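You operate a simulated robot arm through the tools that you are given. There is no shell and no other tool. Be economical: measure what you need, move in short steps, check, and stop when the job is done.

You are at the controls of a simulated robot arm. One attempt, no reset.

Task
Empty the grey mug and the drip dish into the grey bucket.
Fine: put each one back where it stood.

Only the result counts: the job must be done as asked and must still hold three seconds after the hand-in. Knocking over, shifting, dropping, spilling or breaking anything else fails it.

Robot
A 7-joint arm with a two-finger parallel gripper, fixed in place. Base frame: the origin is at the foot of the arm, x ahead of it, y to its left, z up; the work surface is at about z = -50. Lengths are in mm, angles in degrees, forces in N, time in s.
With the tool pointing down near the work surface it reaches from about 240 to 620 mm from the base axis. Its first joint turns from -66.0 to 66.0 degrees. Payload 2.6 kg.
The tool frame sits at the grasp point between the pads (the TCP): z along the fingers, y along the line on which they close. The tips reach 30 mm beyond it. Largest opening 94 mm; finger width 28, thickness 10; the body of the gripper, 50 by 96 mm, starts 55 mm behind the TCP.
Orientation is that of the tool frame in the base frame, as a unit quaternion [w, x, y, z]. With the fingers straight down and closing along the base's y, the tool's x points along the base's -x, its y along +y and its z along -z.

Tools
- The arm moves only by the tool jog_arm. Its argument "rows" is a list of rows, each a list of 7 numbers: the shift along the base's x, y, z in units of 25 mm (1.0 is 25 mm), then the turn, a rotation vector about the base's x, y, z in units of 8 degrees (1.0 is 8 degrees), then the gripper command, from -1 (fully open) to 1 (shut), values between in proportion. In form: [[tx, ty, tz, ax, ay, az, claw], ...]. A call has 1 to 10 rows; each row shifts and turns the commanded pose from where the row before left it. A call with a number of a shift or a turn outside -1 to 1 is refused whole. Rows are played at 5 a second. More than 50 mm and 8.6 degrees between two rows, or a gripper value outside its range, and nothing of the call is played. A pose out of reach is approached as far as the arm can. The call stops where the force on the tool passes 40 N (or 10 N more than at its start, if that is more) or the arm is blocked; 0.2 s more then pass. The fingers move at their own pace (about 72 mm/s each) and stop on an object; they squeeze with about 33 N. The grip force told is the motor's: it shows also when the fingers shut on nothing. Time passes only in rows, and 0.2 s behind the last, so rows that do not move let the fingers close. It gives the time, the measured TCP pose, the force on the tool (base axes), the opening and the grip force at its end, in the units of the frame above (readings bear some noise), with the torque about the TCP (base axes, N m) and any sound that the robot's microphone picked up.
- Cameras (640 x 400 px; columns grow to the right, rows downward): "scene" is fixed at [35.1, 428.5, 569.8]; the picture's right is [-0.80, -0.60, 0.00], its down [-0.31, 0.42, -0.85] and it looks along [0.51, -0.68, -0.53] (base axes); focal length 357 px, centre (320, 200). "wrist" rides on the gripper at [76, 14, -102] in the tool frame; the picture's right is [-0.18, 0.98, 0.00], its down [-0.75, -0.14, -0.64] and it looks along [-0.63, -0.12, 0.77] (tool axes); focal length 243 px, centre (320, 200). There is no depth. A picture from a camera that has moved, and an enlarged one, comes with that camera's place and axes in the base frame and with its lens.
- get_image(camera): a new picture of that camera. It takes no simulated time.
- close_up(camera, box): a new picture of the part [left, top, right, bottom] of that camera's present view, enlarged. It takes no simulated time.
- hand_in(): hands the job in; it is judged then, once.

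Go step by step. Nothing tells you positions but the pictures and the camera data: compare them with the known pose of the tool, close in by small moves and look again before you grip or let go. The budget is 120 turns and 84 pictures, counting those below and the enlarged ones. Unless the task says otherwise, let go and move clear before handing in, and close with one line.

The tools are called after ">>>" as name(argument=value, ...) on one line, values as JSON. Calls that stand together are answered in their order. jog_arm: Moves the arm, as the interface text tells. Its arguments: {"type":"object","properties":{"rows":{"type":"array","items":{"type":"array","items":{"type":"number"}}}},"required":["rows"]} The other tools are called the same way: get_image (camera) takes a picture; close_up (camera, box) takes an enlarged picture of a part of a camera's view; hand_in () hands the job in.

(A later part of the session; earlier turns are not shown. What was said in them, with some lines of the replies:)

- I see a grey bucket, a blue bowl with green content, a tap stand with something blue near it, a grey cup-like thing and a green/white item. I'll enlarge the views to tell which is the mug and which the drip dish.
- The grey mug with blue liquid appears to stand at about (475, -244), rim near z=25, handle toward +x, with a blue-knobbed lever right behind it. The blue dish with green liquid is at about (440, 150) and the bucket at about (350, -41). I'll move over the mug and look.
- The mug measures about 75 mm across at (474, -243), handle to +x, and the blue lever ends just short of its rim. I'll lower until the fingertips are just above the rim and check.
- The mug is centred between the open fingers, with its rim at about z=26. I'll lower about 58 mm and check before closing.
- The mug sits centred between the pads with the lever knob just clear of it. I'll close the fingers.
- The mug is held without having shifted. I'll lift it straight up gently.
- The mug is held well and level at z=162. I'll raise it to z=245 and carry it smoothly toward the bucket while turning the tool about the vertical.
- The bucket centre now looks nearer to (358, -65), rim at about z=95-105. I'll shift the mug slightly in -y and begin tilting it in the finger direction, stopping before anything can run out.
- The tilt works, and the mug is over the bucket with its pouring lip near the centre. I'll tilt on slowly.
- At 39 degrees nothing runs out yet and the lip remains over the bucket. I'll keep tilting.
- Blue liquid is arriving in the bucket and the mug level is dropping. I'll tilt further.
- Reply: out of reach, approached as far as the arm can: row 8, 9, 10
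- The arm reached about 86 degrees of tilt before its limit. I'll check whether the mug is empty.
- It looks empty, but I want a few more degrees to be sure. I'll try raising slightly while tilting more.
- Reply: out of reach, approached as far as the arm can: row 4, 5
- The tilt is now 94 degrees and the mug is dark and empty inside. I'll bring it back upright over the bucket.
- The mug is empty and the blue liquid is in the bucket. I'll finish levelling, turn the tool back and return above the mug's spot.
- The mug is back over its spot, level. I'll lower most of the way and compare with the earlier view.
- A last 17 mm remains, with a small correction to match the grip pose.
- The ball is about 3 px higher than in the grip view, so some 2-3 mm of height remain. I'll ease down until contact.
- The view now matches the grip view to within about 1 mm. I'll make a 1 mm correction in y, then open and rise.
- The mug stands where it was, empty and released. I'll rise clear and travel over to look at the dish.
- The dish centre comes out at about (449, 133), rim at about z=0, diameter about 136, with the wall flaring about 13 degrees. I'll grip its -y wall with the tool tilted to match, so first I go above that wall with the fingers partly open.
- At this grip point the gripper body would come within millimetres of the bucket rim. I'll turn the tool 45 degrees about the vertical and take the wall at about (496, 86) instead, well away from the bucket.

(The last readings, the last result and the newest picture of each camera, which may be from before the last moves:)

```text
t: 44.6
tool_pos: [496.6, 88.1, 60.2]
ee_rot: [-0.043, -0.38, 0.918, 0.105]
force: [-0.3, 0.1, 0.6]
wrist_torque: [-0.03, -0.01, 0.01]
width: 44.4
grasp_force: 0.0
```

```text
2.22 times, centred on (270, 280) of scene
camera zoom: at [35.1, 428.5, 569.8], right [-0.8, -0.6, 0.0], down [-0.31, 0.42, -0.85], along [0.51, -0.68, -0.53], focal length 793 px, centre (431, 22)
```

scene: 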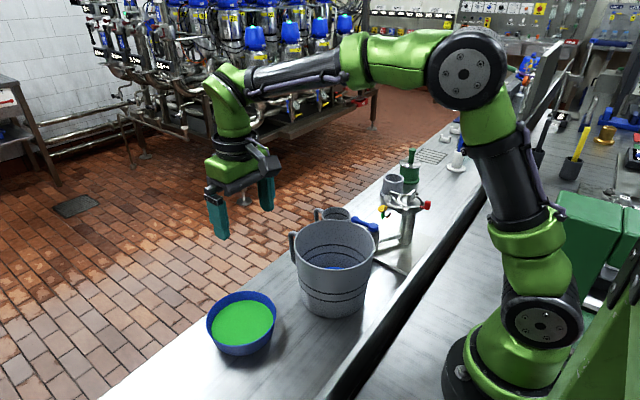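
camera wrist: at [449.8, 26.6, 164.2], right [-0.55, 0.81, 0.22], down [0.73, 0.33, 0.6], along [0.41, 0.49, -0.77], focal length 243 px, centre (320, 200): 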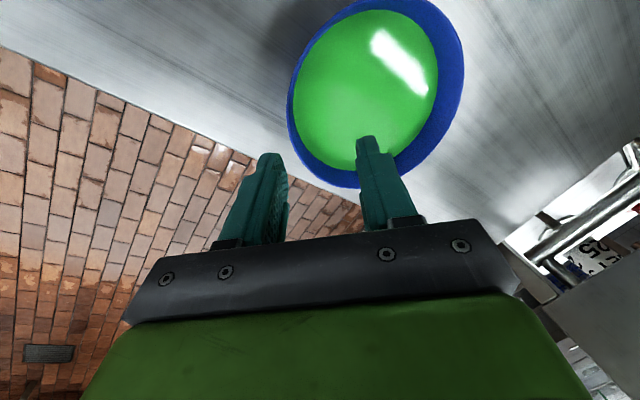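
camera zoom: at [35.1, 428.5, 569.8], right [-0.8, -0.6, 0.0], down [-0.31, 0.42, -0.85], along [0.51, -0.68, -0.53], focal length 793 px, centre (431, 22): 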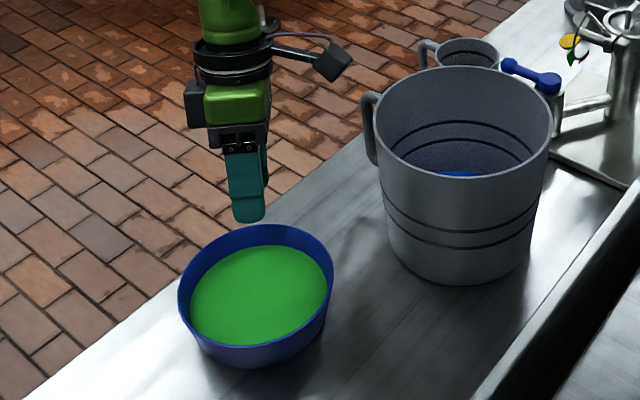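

The fingers look about centred over the wall. I'll lower so the tips straddle the rim, then check.

>>> jog_arm(rows=[[0, 0, -0.5, 0, 0, 0, 0.06], [0, 0, -0.5, 0, 0, 0, 0.06], [0, 0, -0.4, 0, 0, 0, 0.06], [0, 0, 0, 0, 0, 0, 0.06]])

>>> get_image(camera="wrist")

>>> close_up(camera="scene", box=[190, 240, 300, 340])

```text
t: 45.6
tool_pos: [497.9, 88.2, 25.1]
ee_rot: [-0.043, -0.381, 0.918, 0.106]
force: [-0.7, -0.6, -0.6]
wrist_torque: [-0.01, 0.01, 0.01]
width: 44.2
grasp_force: 0.1
```

```text
42 pictures are left
camera wrist: at [450.3, 26.9, 129.3], right [-0.55, 0.81, 0.22], down [0.73, 0.33, 0.6], along [0.41, 0.49, -0.77], focal length 243 px, centre (320, 200)
```

wrist: 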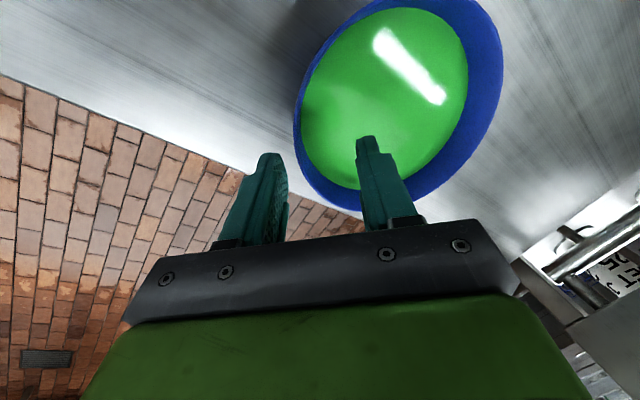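

```text
4.00 times, centred on (245, 290) of scene
camera zoom: at [35.1, 428.5, 569.8], right [-0.8, -0.6, 0.0], down [-0.31, 0.42, -0.85], along [0.51, -0.68, -0.53], focal length 1427 px, centre (620, -160)
```

zoom: 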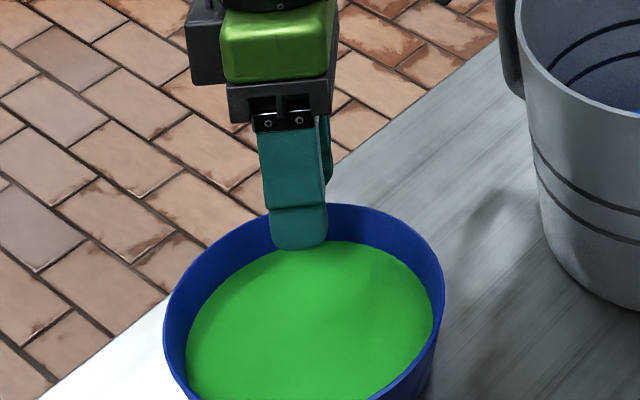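

The wall lies a few mm nearer the outer finger; the wrist view puts the dish centre at about (452, 125). I'll shift 8 mm in -y and lower further.

>>> jog_arm(rows=[[0, -0.33, 0, 0, 0, 0, 0.06], [0, 0, -0.4, 0, 0, 0, 0.06], [0, 0, -0.3, 0, 0, 0, 0.06], [0, 0, 0, 0, 0, 0, 0.06]])

>>> get_image(camera="wrist")

>>> close_up(camera="scene", box=[190, 240, 300, 340])

```text
t: 46.6
tool_pos: [496.9, 79.5, 8.7]
ee_rot: [-0.042, -0.38, 0.918, 0.106]
force: [0.4, 0.1, -0.3]
wrist_torque: [0.02, 0.03, 0.02]
width: 44.1
grasp_force: 0.1
```

```text
40 pictures are left
camera wrist: at [449.9, 18.5, 111.9], right [-0.55, 0.81, 0.22], down [0.73, 0.33, 0.6], along [0.41, 0.49, -0.77], focal length 243 px, centre (320, 200)
```

wrist: 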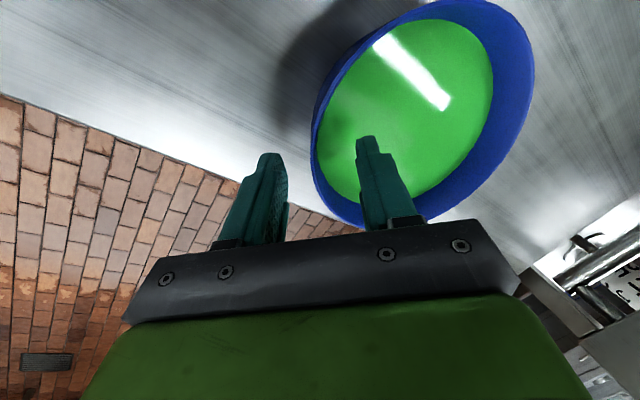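

```text
4.00 times, centred on (245, 290) of scene
camera zoom: at [35.1, 428.5, 569.8], right [-0.8, -0.6, 0.0], down [-0.31, 0.42, -0.85], along [0.51, -0.68, -0.53], focal length 1427 px, centre (620, -160)
```

zoom: 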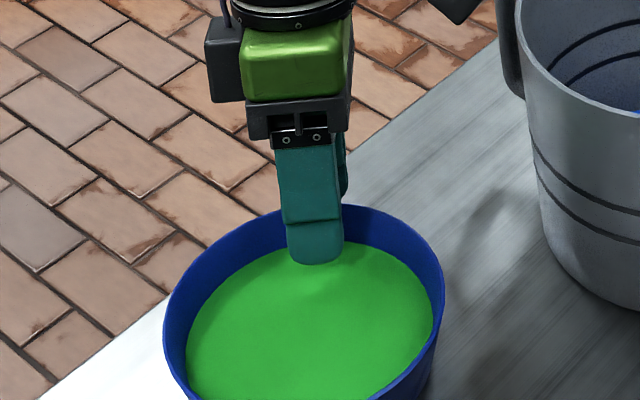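

Cross-checking the views, the rim is lower than I assumed (about z=-13, radius about 70), with the centre near (455, 134). I'll shift along the wall by about 9 mm to be square to it and look again.

>>> jog_arm(rows=[[0.15, 0.1, 0, 0, 0, 0, 0.06], [0.15, 0.1, 0, 0, 0, 0, 0.06], [0, 0, 0, 0, 0, 0, 0.06]])

>>> get_image(camera="wrist")

>>> close_up(camera="scene", box=[190, 240, 300, 340])

```text
t: 47.4
tool_pos: [504.7, 84.2, 9.8]
ee_rot: [-0.042, -0.38, 0.918, 0.107]
force: [-0.1, 0.4, -0.4]
wrist_torque: [-0.02, 0.02, -0.01]
width: 44.1
grasp_force: 0.1
```

```text
38 pictures are left
camera wrist: at [457.2, 24.1, 112.1], right [-0.55, 0.81, 0.22], down [0.73, 0.33, 0.6], along [0.41, 0.49, -0.77], focal length 243 px, centre (320, 200)
```

wrist: 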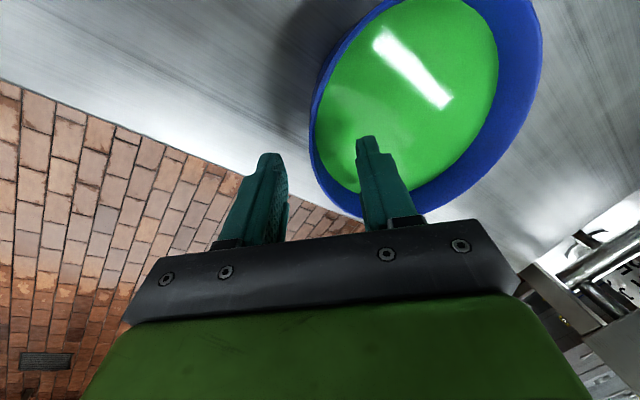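

```text
4.00 times, centred on (245, 290) of scene
camera zoom: at [35.1, 428.5, 569.8], right [-0.8, -0.6, 0.0], down [-0.31, 0.42, -0.85], along [0.51, -0.68, -0.53], focal length 1427 px, centre (620, -160)
```

zoom: 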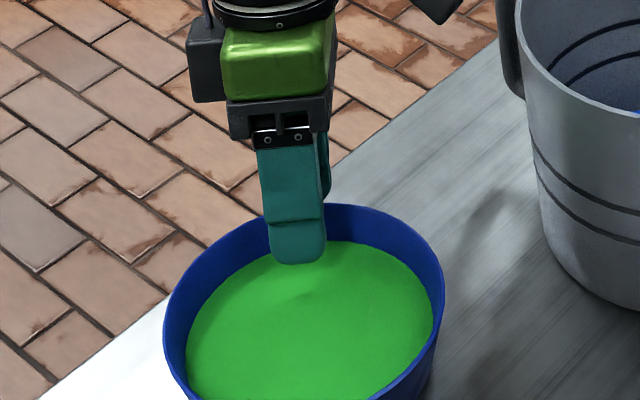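

The fingers are now square to the wall with it midway at the tips. I'll move down along the tool axis (inward slightly) about 20 mm and check.

>>> jog_arm(rows=[[-0.04, 0.04, -0.25, 0, 0, 0, 0.06], [-0.04, 0.04, -0.25, 0, 0, 0, 0.06], [-0.04, 0.04, -0.25, 0, 0, 0, 0.06], [0, 0, 0, 0, 0, 0, 0.06]])

>>> get_image(camera="wrist")

>>> close_up(camera="scene", box=[190, 240, 300, 340])

```text
t: 48.4
tool_pos: [501.2, 86.8, -10.5]
ee_rot: [-0.042, -0.38, 0.918, 0.107]
force: [0.3, -0.5, 0.7]
wrist_torque: [0.0, -0.02, -0.02]
width: 44.2
grasp_force: 0.1
```

```text
36 pictures are left
camera wrist: at [454.1, 25.8, 92.9], right [-0.55, 0.81, 0.22], down [0.73, 0.33, 0.6], along [0.41, 0.49, -0.77], focal length 243 px, centre (320, 200)
```

wrist: 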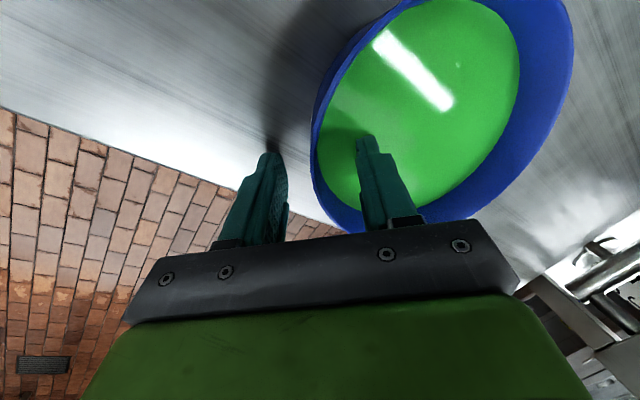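

```text
4.00 times, centred on (245, 290) of scene
camera zoom: at [35.1, 428.5, 569.8], right [-0.8, -0.6, 0.0], down [-0.31, 0.42, -0.85], along [0.51, -0.68, -0.53], focal length 1427 px, centre (620, -160)
```

zoom: 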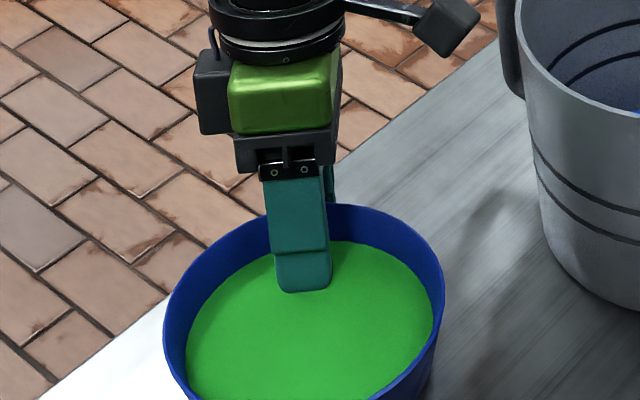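

The wall sits about midway between the fingers and the tips are clear of the dish floor. I'll close partway and check the centring.

>>> jog_arm(rows=[[0, 0, 0, 0, 0, 0, 0.3], [0, 0, 0, 0, 0, 0, 0.6], [0, 0, 0, 0, 0, 0, 0.6]])

>>> close_up(camera="wrist", box=[230, 80, 450, 240])

```text
t: 49.2
tool_pos: [500.4, 87.1, -9.9]
ee_rot: [-0.042, -0.379, 0.918, 0.106]
force: [-0.1, 0.0, 0.6]
wrist_torque: [0.02, -0.01, 0.0]
width: 18.6
grasp_force: 0.0
```

```text
2.50 times, centred on (340, 160) of wrist
camera zoom: at [454.2, 25.7, 93.1], right [-0.55, 0.81, 0.22], down [0.73, 0.33, 0.6], along [0.41, 0.49, -0.77], focal length 606 px, centre (270, 300)
```

zoom: 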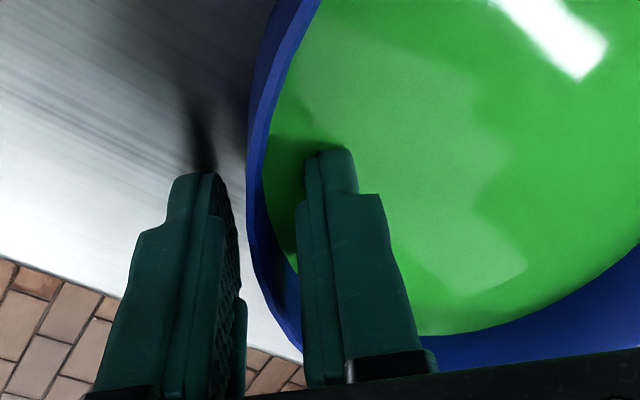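

The wall is within about 1 mm of the middle of the pads. I'll close fully.

>>> jog_arm(rows=[[0, 0, 0, 0, 0, 0, 0.75], [0, 0, 0, 0, 0, 0, 0.85], [0, 0, 0, 0, 0, 0, 0.92], [0, 0, 0, 0, 0, 0, 1], [0, 0, 0, 0, 0, 0, 1]])

>>> close_up(camera="wrist", box=[230, 80, 450, 240])

>>> close_up(camera="scene", box=[190, 270, 300, 370])

```text
t: 50.4
tool_pos: [502.8, 87.3, -9.5]
ee_rot: [-0.042, -0.381, 0.918, 0.106]
force: [-1.0, 2.0, 1.1]
wrist_torque: [-0.12, 0.07, -0.07]
width: 7.1
grasp_force: 32.9
```

```text
2.50 times, centred on (340, 160) of wrist
camera zoom: at [454.2, 25.8, 93.1], right [-0.55, 0.81, 0.22], down [0.73, 0.33, 0.6], along [0.41, 0.49, -0.77], focal length 606 px, centre (270, 300)
```

zoom: 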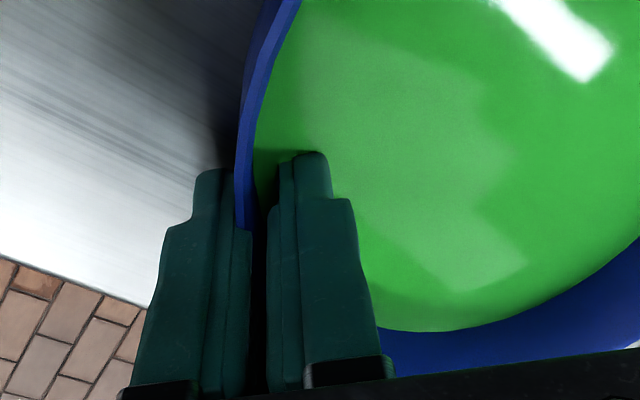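

```text
4.00 times, centred on (245, 320) of scene
camera zoom: at [35.1, 428.5, 569.8], right [-0.8, -0.6, 0.0], down [-0.31, 0.42, -0.85], along [0.51, -0.68, -0.53], focal length 1427 px, centre (620, -280)
```

zoom: 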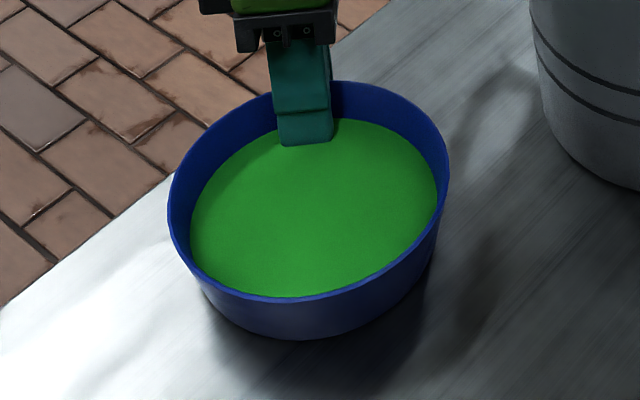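

Gripped; comparing with the earlier picture, the dish shifted about 4 mm in -y while closing, which I'll correct when putting it back. Now a gentle lift.

>>> jog_arm(rows=[[0, 0, 0.1, 0, 0, 0, 1], [0, 0, 0.2, 0, 0, 0, 1], [0, 0, 0.3, 0, 0, 0, 1], [0, 0, 0.3, 0, 0, 0, 1], [0, 0, 0.1, 0, 0, 0, 1], [0, 0, 0, 0, 0, 0, 1]])

>>> get_image(camera="wrist")

>>> close_up(camera="scene", box=[190, 250, 300, 350])

```text
t: 51.8
tool_pos: [502.6, 87.2, 14.6]
ee_rot: [-0.042, -0.381, 0.918, 0.105]
force: [0.0, -0.6, -2.7]
wrist_torque: [-0.1, -0.14, -0.02]
width: 7.4
grasp_force: 33.1
```

```text
31 pictures are left
camera wrist: at [455.2, 25.8, 118.4], right [-0.55, 0.81, 0.22], down [0.73, 0.33, 0.6], along [0.41, 0.49, -0.77], focal length 243 px, centre (320, 200)
```

wrist: 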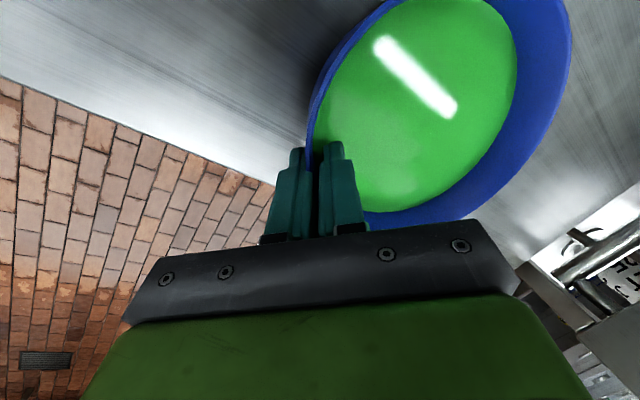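

```text
4.00 times, centred on (245, 300) of scene
camera zoom: at [35.1, 428.5, 569.8], right [-0.8, -0.6, 0.0], down [-0.31, 0.42, -0.85], along [0.51, -0.68, -0.53], focal length 1427 px, centre (620, -200)
```

zoom: 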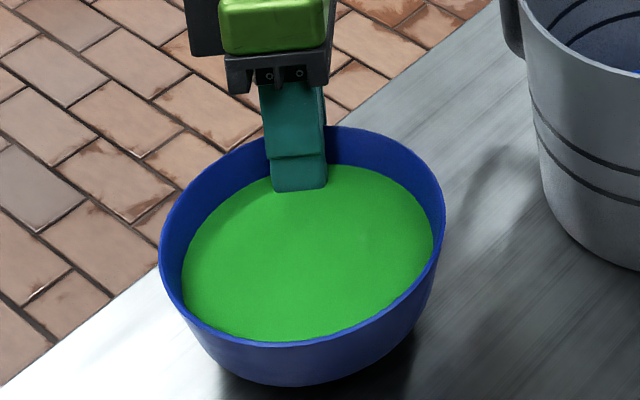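

The dish is held and level. I'll raise it to about z=215, then move it over the bucket.

>>> jog_arm(rows=[[0, 0, 0.3, 0, 0, 0, 1], [0, 0, 0.6, 0, 0, 0, 1], [0, 0, 0.9, 0, 0, 0, 1], [0, 0, 1, 0, 0, 0, 1], [0, 0, 1, 0, 0, 0, 1], [0, 0, 1, 0, 0, 0, 1], [0, 0, 1, 0, 0, 0, 1], [0, 0, 1, 0, 0, 0, 1], [0, 0, 0.8, 0, 0, 0, 1], [0, 0, 0.4, 0, 0, 0, 1]])

>>> jog_arm(rows=[[-0.08, -0.2, 0, 0, 0, 0, 1], [-0.15, -0.4, 0, 0, 0, 0, 1], [-0.22, -0.6, 0, 0, 0, 0, 1], [-0.3, -0.8, 0, 0, 0, 0, 1], [-0.35, -0.95, 0, 0, 0, 0, 1], [-0.35, -0.95, 0, 0, 0, 0, 1], [-0.35, -0.95, 0, 0, 0, 0, 1], [-0.3, -0.8, 0, 0, 0, 0, 1], [-0.22, -0.6, 0, 0, 0, 0, 1], [-0.12, -0.3, 0, 0, 0, 0, 1]])

>>> get_image(camera="scene")

>>> get_image(camera="wrist")

```text
t: 54.0
tool_pos: [502.8, 87.3, 215.5]
ee_rot: [-0.044, -0.381, 0.918, 0.106]
force: [0.0, 0.3, -3.0]
wrist_torque: [-0.08, -0.14, 0.01]
width: 7.4
grasp_force: 32.9
```

```text
t: 56.2
tool_pos: [441.8, -77.7, 215.7]
ee_rot: [-0.041, -0.38, 0.918, 0.107]
force: [-0.5, 0.3, -2.9]
wrist_torque: [-0.11, -0.19, 0.0]
width: 7.5
grasp_force: 32.5
```

```text
29 pictures are left
```

scene: 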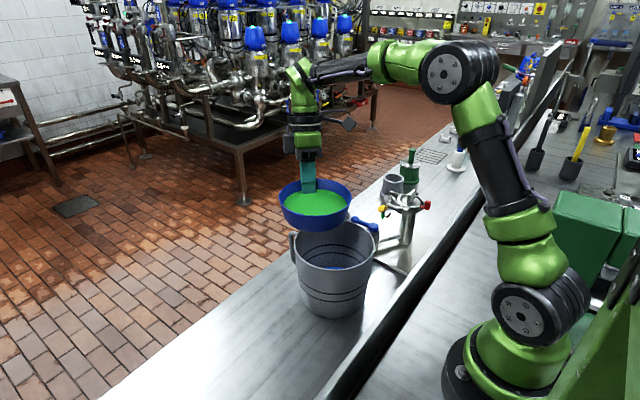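

```text
28 pictures are left
camera wrist: at [393.7, -138.4, 318.6], right [-0.55, 0.81, 0.22], down [0.73, 0.33, 0.6], along [0.41, 0.49, -0.77], focal length 243 px, centre (320, 200)
```

wrist: 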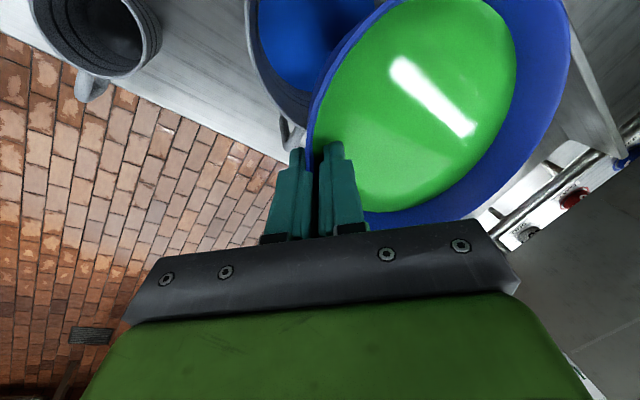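

The dish is level, with its centre slightly beyond the bucket centre, so the pouring lip lies over the opening. I'll start tilting gently.

>>> jog_arm(rows=[[0, 0, 0, 0.15, -0.15, 0, 1], [0, 0, 0, 0.2, -0.2, 0, 1], [0, 0, 0, 0.2, -0.2, 0, 1], [0, 0, 0, 0.2, -0.2, 0, 1], [0, 0, 0, 0.2, -0.2, 0, 1], [0, 0, 0, 0.2, -0.2, 0, 1], [0, 0, 0, 0.2, -0.2, 0, 1], [0, 0, 0, 0.2, -0.2, 0, 1]])

>>> close_up(camera="scene", box=[220, 120, 440, 320])

```text
t: 58.0
tool_pos: [441.1, -76.8, 214.9]
ee_rot: [0.099, -0.392, 0.9, 0.162]
force: [0.8, -0.7, -3.4]
wrist_torque: [-0.14, -0.15, 0.03]
width: 7.6
grasp_force: 33.0
```

```text
2.00 times, centred on (330, 220) of scene
camera zoom: at [35.1, 428.5, 569.8], right [-0.8, -0.6, 0.0], down [-0.31, 0.42, -0.85], along [0.51, -0.68, -0.53], focal length 713 px, centre (300, 160)
```

zoom: 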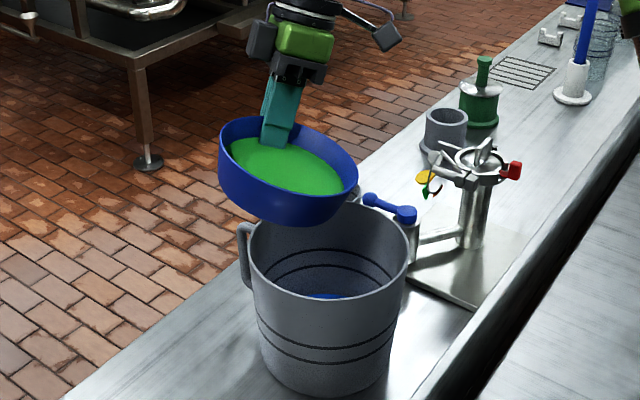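

The tilt proceeds and the lip is above the bucket opening. Continuing.

>>> jog_arm(rows=[[0, 0, 0, 0.2, -0.2, 0, 1], [0, 0, 0, 0.2, -0.2, 0, 1], [0, 0, 0, 0.2, -0.2, 0, 1], [0, 0, 0, 0.2, -0.2, 0, 1], [0, 0, 0, 0.2, -0.2, 0, 1], [0, 0, 0, 0.2, -0.2, 0, 1], [0, 0, 0, 0.2, -0.2, 0, 1], [0, 0, 0, 0.2, -0.2, 0, 1], [0, 0, 0, 0.2, -0.2, 0, 1]])

>>> close_up(camera="scene", box=[220, 120, 440, 320])

```text
t: 60.0
tool_pos: [440.6, -76.8, 214.0]
ee_rot: [0.259, -0.393, 0.854, 0.223]
force: [-0.3, -0.7, -2.6]
wrist_torque: [-0.14, -0.08, 0.01]
width: 7.3
grasp_force: 33.2
```

```text
2.00 times, centred on (330, 220) of scene
camera zoom: at [35.1, 428.5, 569.8], right [-0.8, -0.6, 0.0], down [-0.31, 0.42, -0.85], along [0.51, -0.68, -0.53], focal length 713 px, centre (300, 160)
```

zoom: 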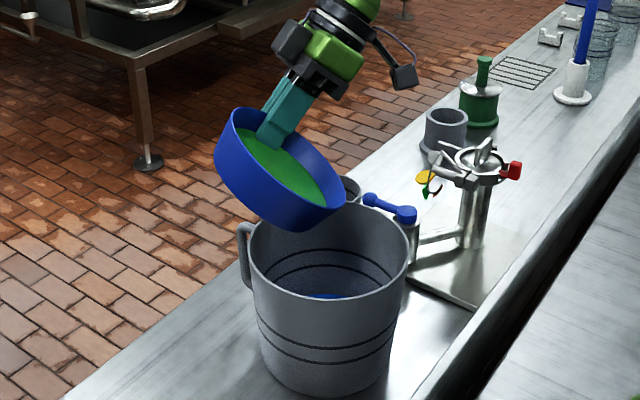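

Still no outflow; the lip is above the bucket centre. Continuing.

>>> jog_arm(rows=[[0, 0, 0, 0.2, -0.2, 0, 1], [0, 0, 0, 0.2, -0.2, 0, 1], [0, 0, 0, 0.2, -0.2, 0, 1], [0, 0, 0, 0.2, -0.2, 0, 1], [0, 0, 0, 0.2, -0.2, 0, 1], [0, 0, 0, 0.2, -0.2, 0, 1], [0, 0, 0, 0.2, -0.2, 0, 1], [0, 0, 0, 0.2, -0.2, 0, 1], [0, 0, 0, 0.2, -0.2, 0, 1]])

>>> close_up(camera="scene", box=[220, 120, 440, 320])

```text
t: 62.0
tool_pos: [439.8, -78.0, 214.3]
ee_rot: [0.411, -0.382, 0.78, 0.277]
force: [0.0, -0.4, -2.8]
wrist_torque: [-0.12, -0.05, 0.0]
width: 7.6
grasp_force: 33.4
```

```text
2.00 times, centred on (330, 220) of scene
camera zoom: at [35.1, 428.5, 569.8], right [-0.8, -0.6, 0.0], down [-0.31, 0.42, -0.85], along [0.51, -0.68, -0.53], focal length 713 px, centre (300, 160)
```

zoom: 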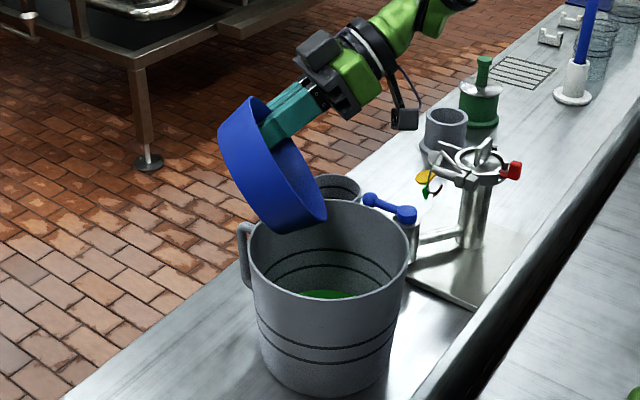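

Green liquid is in the bucket. I'll tilt further to drain the rest.

>>> jog_arm(rows=[[0, 0, 0, 0.25, -0.25, 0, 1], [0, 0, 0, 0.25, -0.25, 0, 1], [0, 0, 0, 0.25, -0.25, 0, 1], [0, 0, 0, 0.25, -0.25, 0, 1], [0, 0, 0, 0.25, -0.25, 0, 1], [0, 0, 0, 0.25, -0.25, 0, 1], [0, 0, 0, 0.25, -0.25, 0, 1], [0, 0, 0, 0.25, -0.25, 0, 1], [0, 0, 0, 0.25, -0.25, 0, 1], [0, 0, 0, 0, 0, 0, 1]])

>>> close_up(camera="scene", box=[220, 120, 440, 320])

>>> get_image(camera="wrist")

```text
t: 64.2
tool_pos: [441.3, -76.2, 215.0]
ee_rot: [0.582, -0.353, 0.653, 0.333]
force: [-0.9, -0.3, -1.0]
wrist_torque: [-0.05, -0.02, 0.01]
width: 7.4
grasp_force: 32.5
```

```text
2.00 times, centred on (330, 220) of scene
camera zoom: at [35.1, 428.5, 569.8], right [-0.8, -0.6, 0.0], down [-0.31, 0.42, -0.85], along [0.51, -0.68, -0.53], focal length 713 px, centre (300, 160)
```

zoom: 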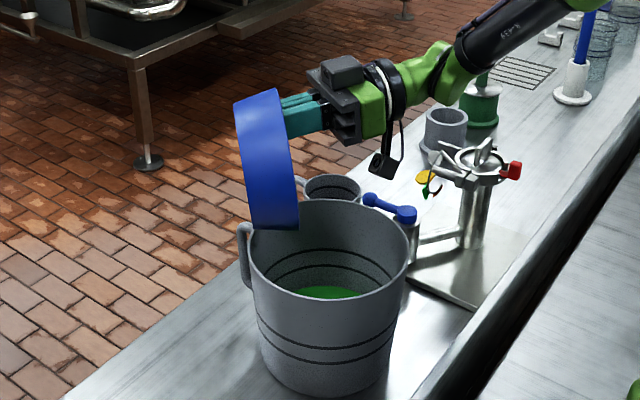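

```text
23 pictures are left
camera wrist: at [369.2, -161.8, 150.6], right [-0.82, 0.53, 0.21], down [-0.16, -0.56, 0.81], along [0.55, 0.63, 0.55], focal length 243 px, centre (320, 200)
```

wrist: 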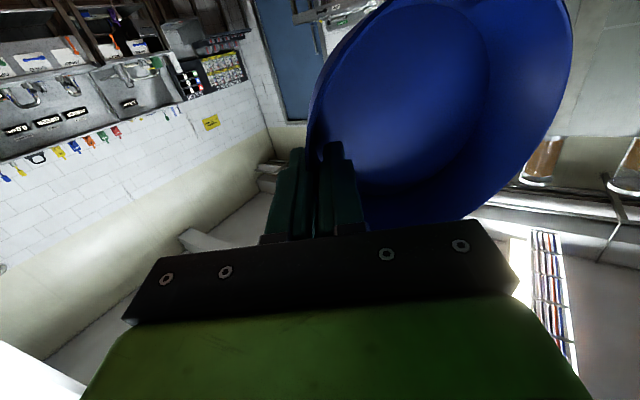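

The dish is empty. I'll tilt back by exactly the same amount.

>>> jog_arm(rows=[[0, 0, 0, -0.25, 0.25, 0, 1], [0, 0, 0, -0.5, 0.5, 0, 1], [0, 0, 0, -0.5, 0.5, 0, 1], [0, 0, 0, -0.5, 0.5, 0, 1], [0, 0, 0, -0.5, 0.5, 0, 1], [0, 0, 0, -0.5, 0.5, 0, 1], [0, 0, 0, -0.5, 0.5, 0, 1], [0, 0, 0, -0.5, 0.5, 0, 1]])

>>> jog_arm(rows=[[0, 0, 0, -0.5, 0.5, 0, 1], [0, 0, 0, -0.5, 0.5, 0, 1], [0, 0, 0, -0.5, 0.5, 0, 1], [0, 0, 0, -0.5, 0.5, 0, 1], [0, 0, 0, -0.5, 0.5, 0, 1], [0, 0, 0, -0.5, 0.5, 0, 1], [0, 0, 0, -0.5, 0.5, 0, 1], [0, 0, 0, -0.15, 0.15, 0, 1], [0, 0, 0, 0, 0, 0, 1]])

>>> get_image(camera="wrist")

```text
t: 66.0
tool_pos: [439.4, -77.3, 214.9]
ee_rot: [0.283, -0.393, 0.843, 0.232]
force: [0.0, -0.3, -0.3]
wrist_torque: [-0.04, 0.01, 0.0]
width: 7.1
grasp_force: 33.5
```

```text
t: 68.0
tool_pos: [440.3, -75.3, 215.6]
ee_rot: [-0.043, -0.379, 0.918, 0.106]
force: [-1.1, 0.6, -0.7]
wrist_torque: [0.0, -0.07, -0.01]
width: 7.3
grasp_force: 33.1
```

```text
22 pictures are left
camera wrist: at [393.4, -137.7, 317.9], right [-0.55, 0.81, 0.22], down [0.73, 0.33, 0.59], along [0.41, 0.49, -0.77], focal length 243 px, centre (320, 200)
```

wrist: 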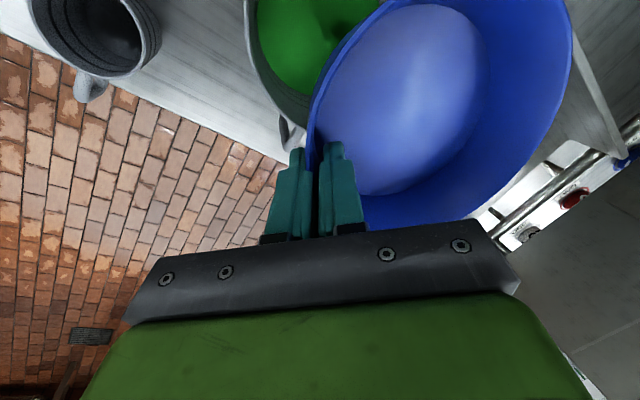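

The dish is clean, level and undisturbed in the grip. I'll retrace the path back above its spot and most of the way down.

>>> jog_arm(rows=[[0.08, 0.2, 0, 0, 0, 0, 1], [0.15, 0.4, 0, 0, 0, 0, 1], [0.22, 0.6, 0, 0, 0, 0, 1], [0.3, 0.8, 0, 0, 0, 0, 1], [0.35, 0.95, 0, 0, 0, 0, 1], [0.35, 0.95, 0, 0, 0, 0, 1], [0.35, 0.95, 0, 0, 0, 0, 1], [0.3, 0.8, 0, 0, 0, 0, 1], [0.22, 0.6, 0, 0, 0, 0, 1], [0.12, 0.3, 0, 0, 0, 0, 1]])

>>> jog_arm(rows=[[0, 0, -0.4, 0, 0, 0, 1], [0, 0, -0.8, 0, 0, 0, 1], [0, 0, -1, 0, 0, 0, 1], [0, 0, -1, 0, 0, 0, 1], [0, 0, -1, 0, 0, 0, 1], [0, 0, -1, 0, 0, 0, 1], [0, 0, -1, 0, 0, 0, 1], [0, 0, -0.9, 0, 0, 0, 1], [0, 0, -0.6, 0, 0, 0, 1], [0, 0, -0.3, 0, 0, 0, 1]])

>>> jog_arm(rows=[[0, 0.1, -0.3, 0, 0, 0, 1], [0, 0.07, -0.2, 0, 0, 0, 1], [0, 0, -0.2, 0, 0, 0, 1], [0, 0, -0.1, 0, 0, 0, 1], [0, 0, 0, 0, 0, 0, 1]])

>>> close_up(camera="scene", box=[190, 270, 300, 370])

```text
t: 70.2
tool_pos: [500.8, 87.9, 215.9]
ee_rot: [-0.043, -0.379, 0.918, 0.106]
force: [0.1, -1.2, -0.9]
wrist_torque: [-0.04, -0.06, 0.03]
width: 7.6
grasp_force: 32.8
```

```text
t: 72.4
tool_pos: [502.9, 87.4, 12.6]
ee_rot: [-0.043, -0.379, 0.918, 0.106]
force: [-0.6, -0.3, -1.3]
wrist_torque: [-0.07, -0.1, -0.03]
width: 7.4
grasp_force: 33.2
```

```text
t: 73.6
tool_pos: [503.7, 93.1, -4.6]
ee_rot: [-0.043, -0.38, 0.918, 0.106]
force: [0.1, -0.6, -0.9]
wrist_torque: [-0.03, -0.06, 0.01]
width: 7.6
grasp_force: 33.2
```

```text
4.00 times, centred on (245, 320) of scene
camera zoom: at [35.1, 428.5, 569.8], right [-0.8, -0.6, 0.0], down [-0.31, 0.42, -0.85], along [0.51, -0.68, -0.53], focal length 1427 px, centre (620, -280)
```

zoom: 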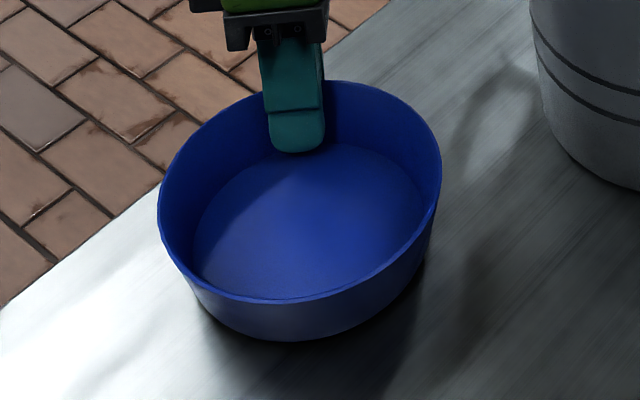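

Compared with the original picture, the dish would land about 4 mm too far in +y. I'll correct by -3 mm and lower a bit more, then compare again.

>>> jog_arm(rows=[[0, -0.12, 0, 0, 0, 0, 1], [0, 0, -0.08, 0, 0, 0, 1], [0, 0, -0.06, 0, 0, 0, 1], [0, 0, 0, 0, 0, 0, 1]])

>>> close_up(camera="scene", box=[190, 270, 300, 370])

```text
t: 74.6
tool_pos: [503.1, 87.7, -7.9]
ee_rot: [-0.042, -0.38, 0.918, 0.106]
force: [-0.4, -0.4, -1.2]
wrist_torque: [0.0, -0.03, 0.03]
width: 7.3
grasp_force: 32.5
```

```text
4.00 times, centred on (245, 320) of scene
camera zoom: at [35.1, 428.5, 569.8], right [-0.8, -0.6, 0.0], down [-0.31, 0.42, -0.85], along [0.51, -0.68, -0.53], focal length 1427 px, centre (620, -280)
```

zoom: 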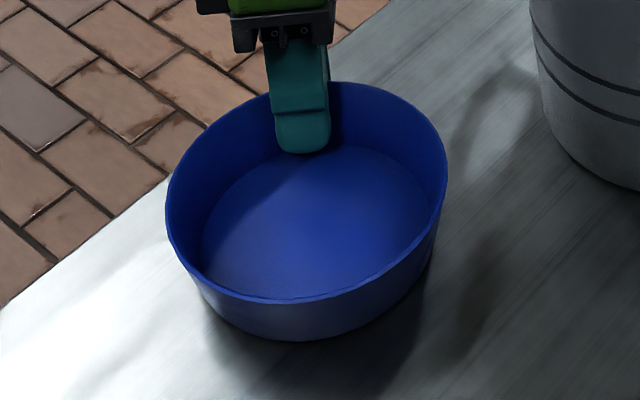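

The rim now matches the original picture to within about 1 mm. I'll set it down and open partway.

>>> jog_arm(rows=[[0, 0.03, -0.04, 0, 0, 0, 1], [0, 0, -0.04, 0, 0, 0, 1], [0, 0, 0, 0, 0, 0, 1], [0, 0, 0, 0, 0, 0, 0.8], [0, 0, 0, 0, 0, 0, 0.5], [0, 0, 0, 0, 0, 0, 0.15], [0, 0, 0, 0, 0, 0, 0.15]])

>>> close_up(camera="scene", box=[190, 270, 300, 370])

>>> get_image(camera="wrist")

```text
t: 76.2
tool_pos: [501.2, 90.2, -11.1]
ee_rot: [-0.042, -0.38, 0.918, 0.106]
force: [-0.2, -0.3, 0.7]
wrist_torque: [0.03, 0.0, -0.01]
width: 40.4
grasp_force: 0.1
```

```text
4.00 times, centred on (245, 320) of scene
camera zoom: at [35.1, 428.5, 569.8], right [-0.8, -0.6, 0.0], down [-0.31, 0.42, -0.85], along [0.51, -0.68, -0.53], focal length 1427 px, centre (620, -280)
```

zoom: 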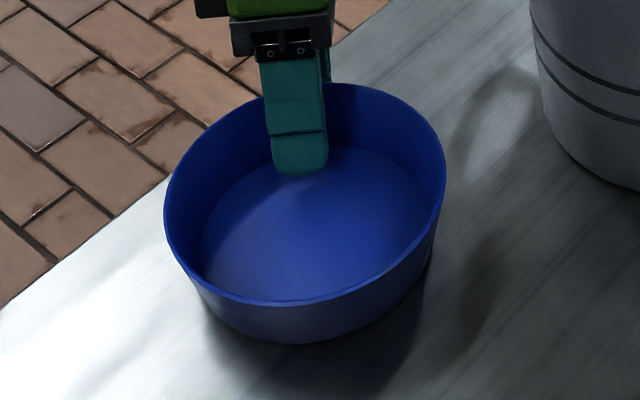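

```text
18 pictures are left
camera wrist: at [454.3, 28.3, 92.4], right [-0.55, 0.81, 0.22], down [0.73, 0.33, 0.6], along [0.41, 0.49, -0.77], focal length 243 px, centre (320, 200)
```

wrist: 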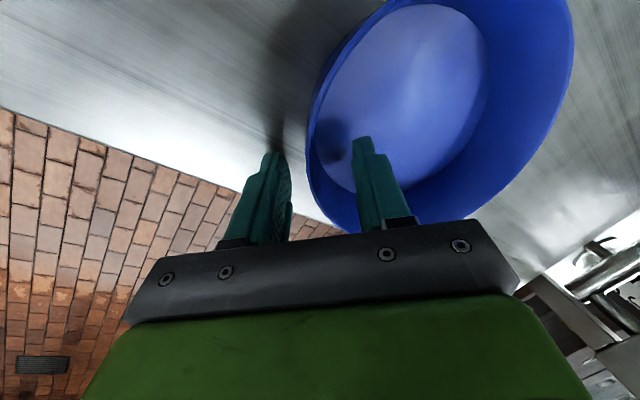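

The dish stands within a pixel of its original place. I'll withdraw the fingers along the tool axis and rise clear.

>>> jog_arm(rows=[[0.04, -0.04, 0.25, 0, 0, 0, 0.15], [0.08, -0.08, 0.5, 0, 0, 0, 0.15], [0.08, -0.08, 0.5, 0, 0, 0, 0.15], [0, 0, 0.8, 0, 0, 0, 0.15], [0, 0, 1, 0, 0, 0, 0.15], [0, 0, 1, 0, 0, 0, 0.15], [0, 0, 1, 0, 0, 0, 0.15], [0, 0, 1, 0, 0, 0, 0.15], [0, 0, 1, 0, 0, 0, 0.15], [0, 0, 0.5, 0, 0, 0, 0.15]])

>>> get_image(camera="scene")

>>> close_up(camera="scene", box=[300, 130, 480, 280])

```text
t: 78.4
tool_pos: [506.8, 83.5, 179.6]
ee_rot: [-0.043, -0.38, 0.918, 0.105]
force: [0.7, -0.4, 0.1]
wrist_torque: [-0.01, -0.03, -0.03]
width: 40.1
grasp_force: 0.0
```

```text
17 pictures are left
```

scene: 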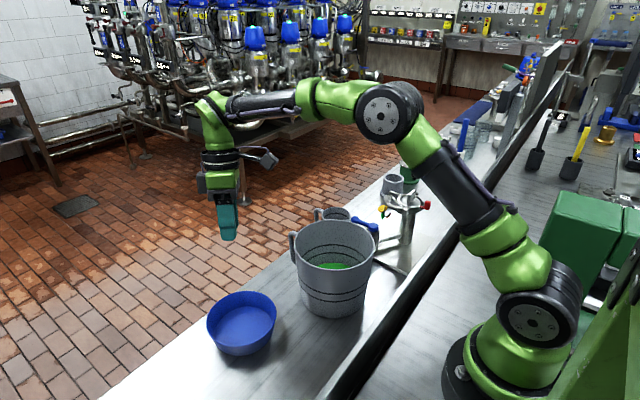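

```text
2.67 times, centred on (390, 205) of scene
camera zoom: at [35.1, 428.5, 569.8], right [-0.8, -0.6, 0.0], down [-0.31, 0.42, -0.85], along [0.51, -0.68, -0.53], focal length 951 px, centre (133, 187)
```

zoom: 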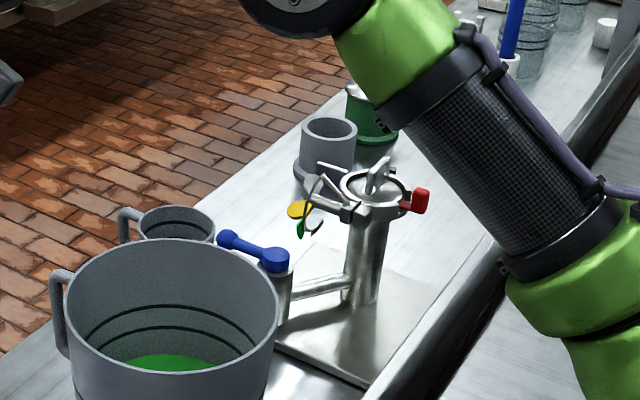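

Both vessels are empty and back within about 1 mm of where they stood, nothing else has moved, and the arm is clear. I'm handing in.

>>> hand_in()

```text
The job is handed in.
```

I emptied the grey mug and the drip dish (the blue bowl with the green liquid) into the grey bucket and put each back to within about 1 mm of where it stood; I saw no spills.
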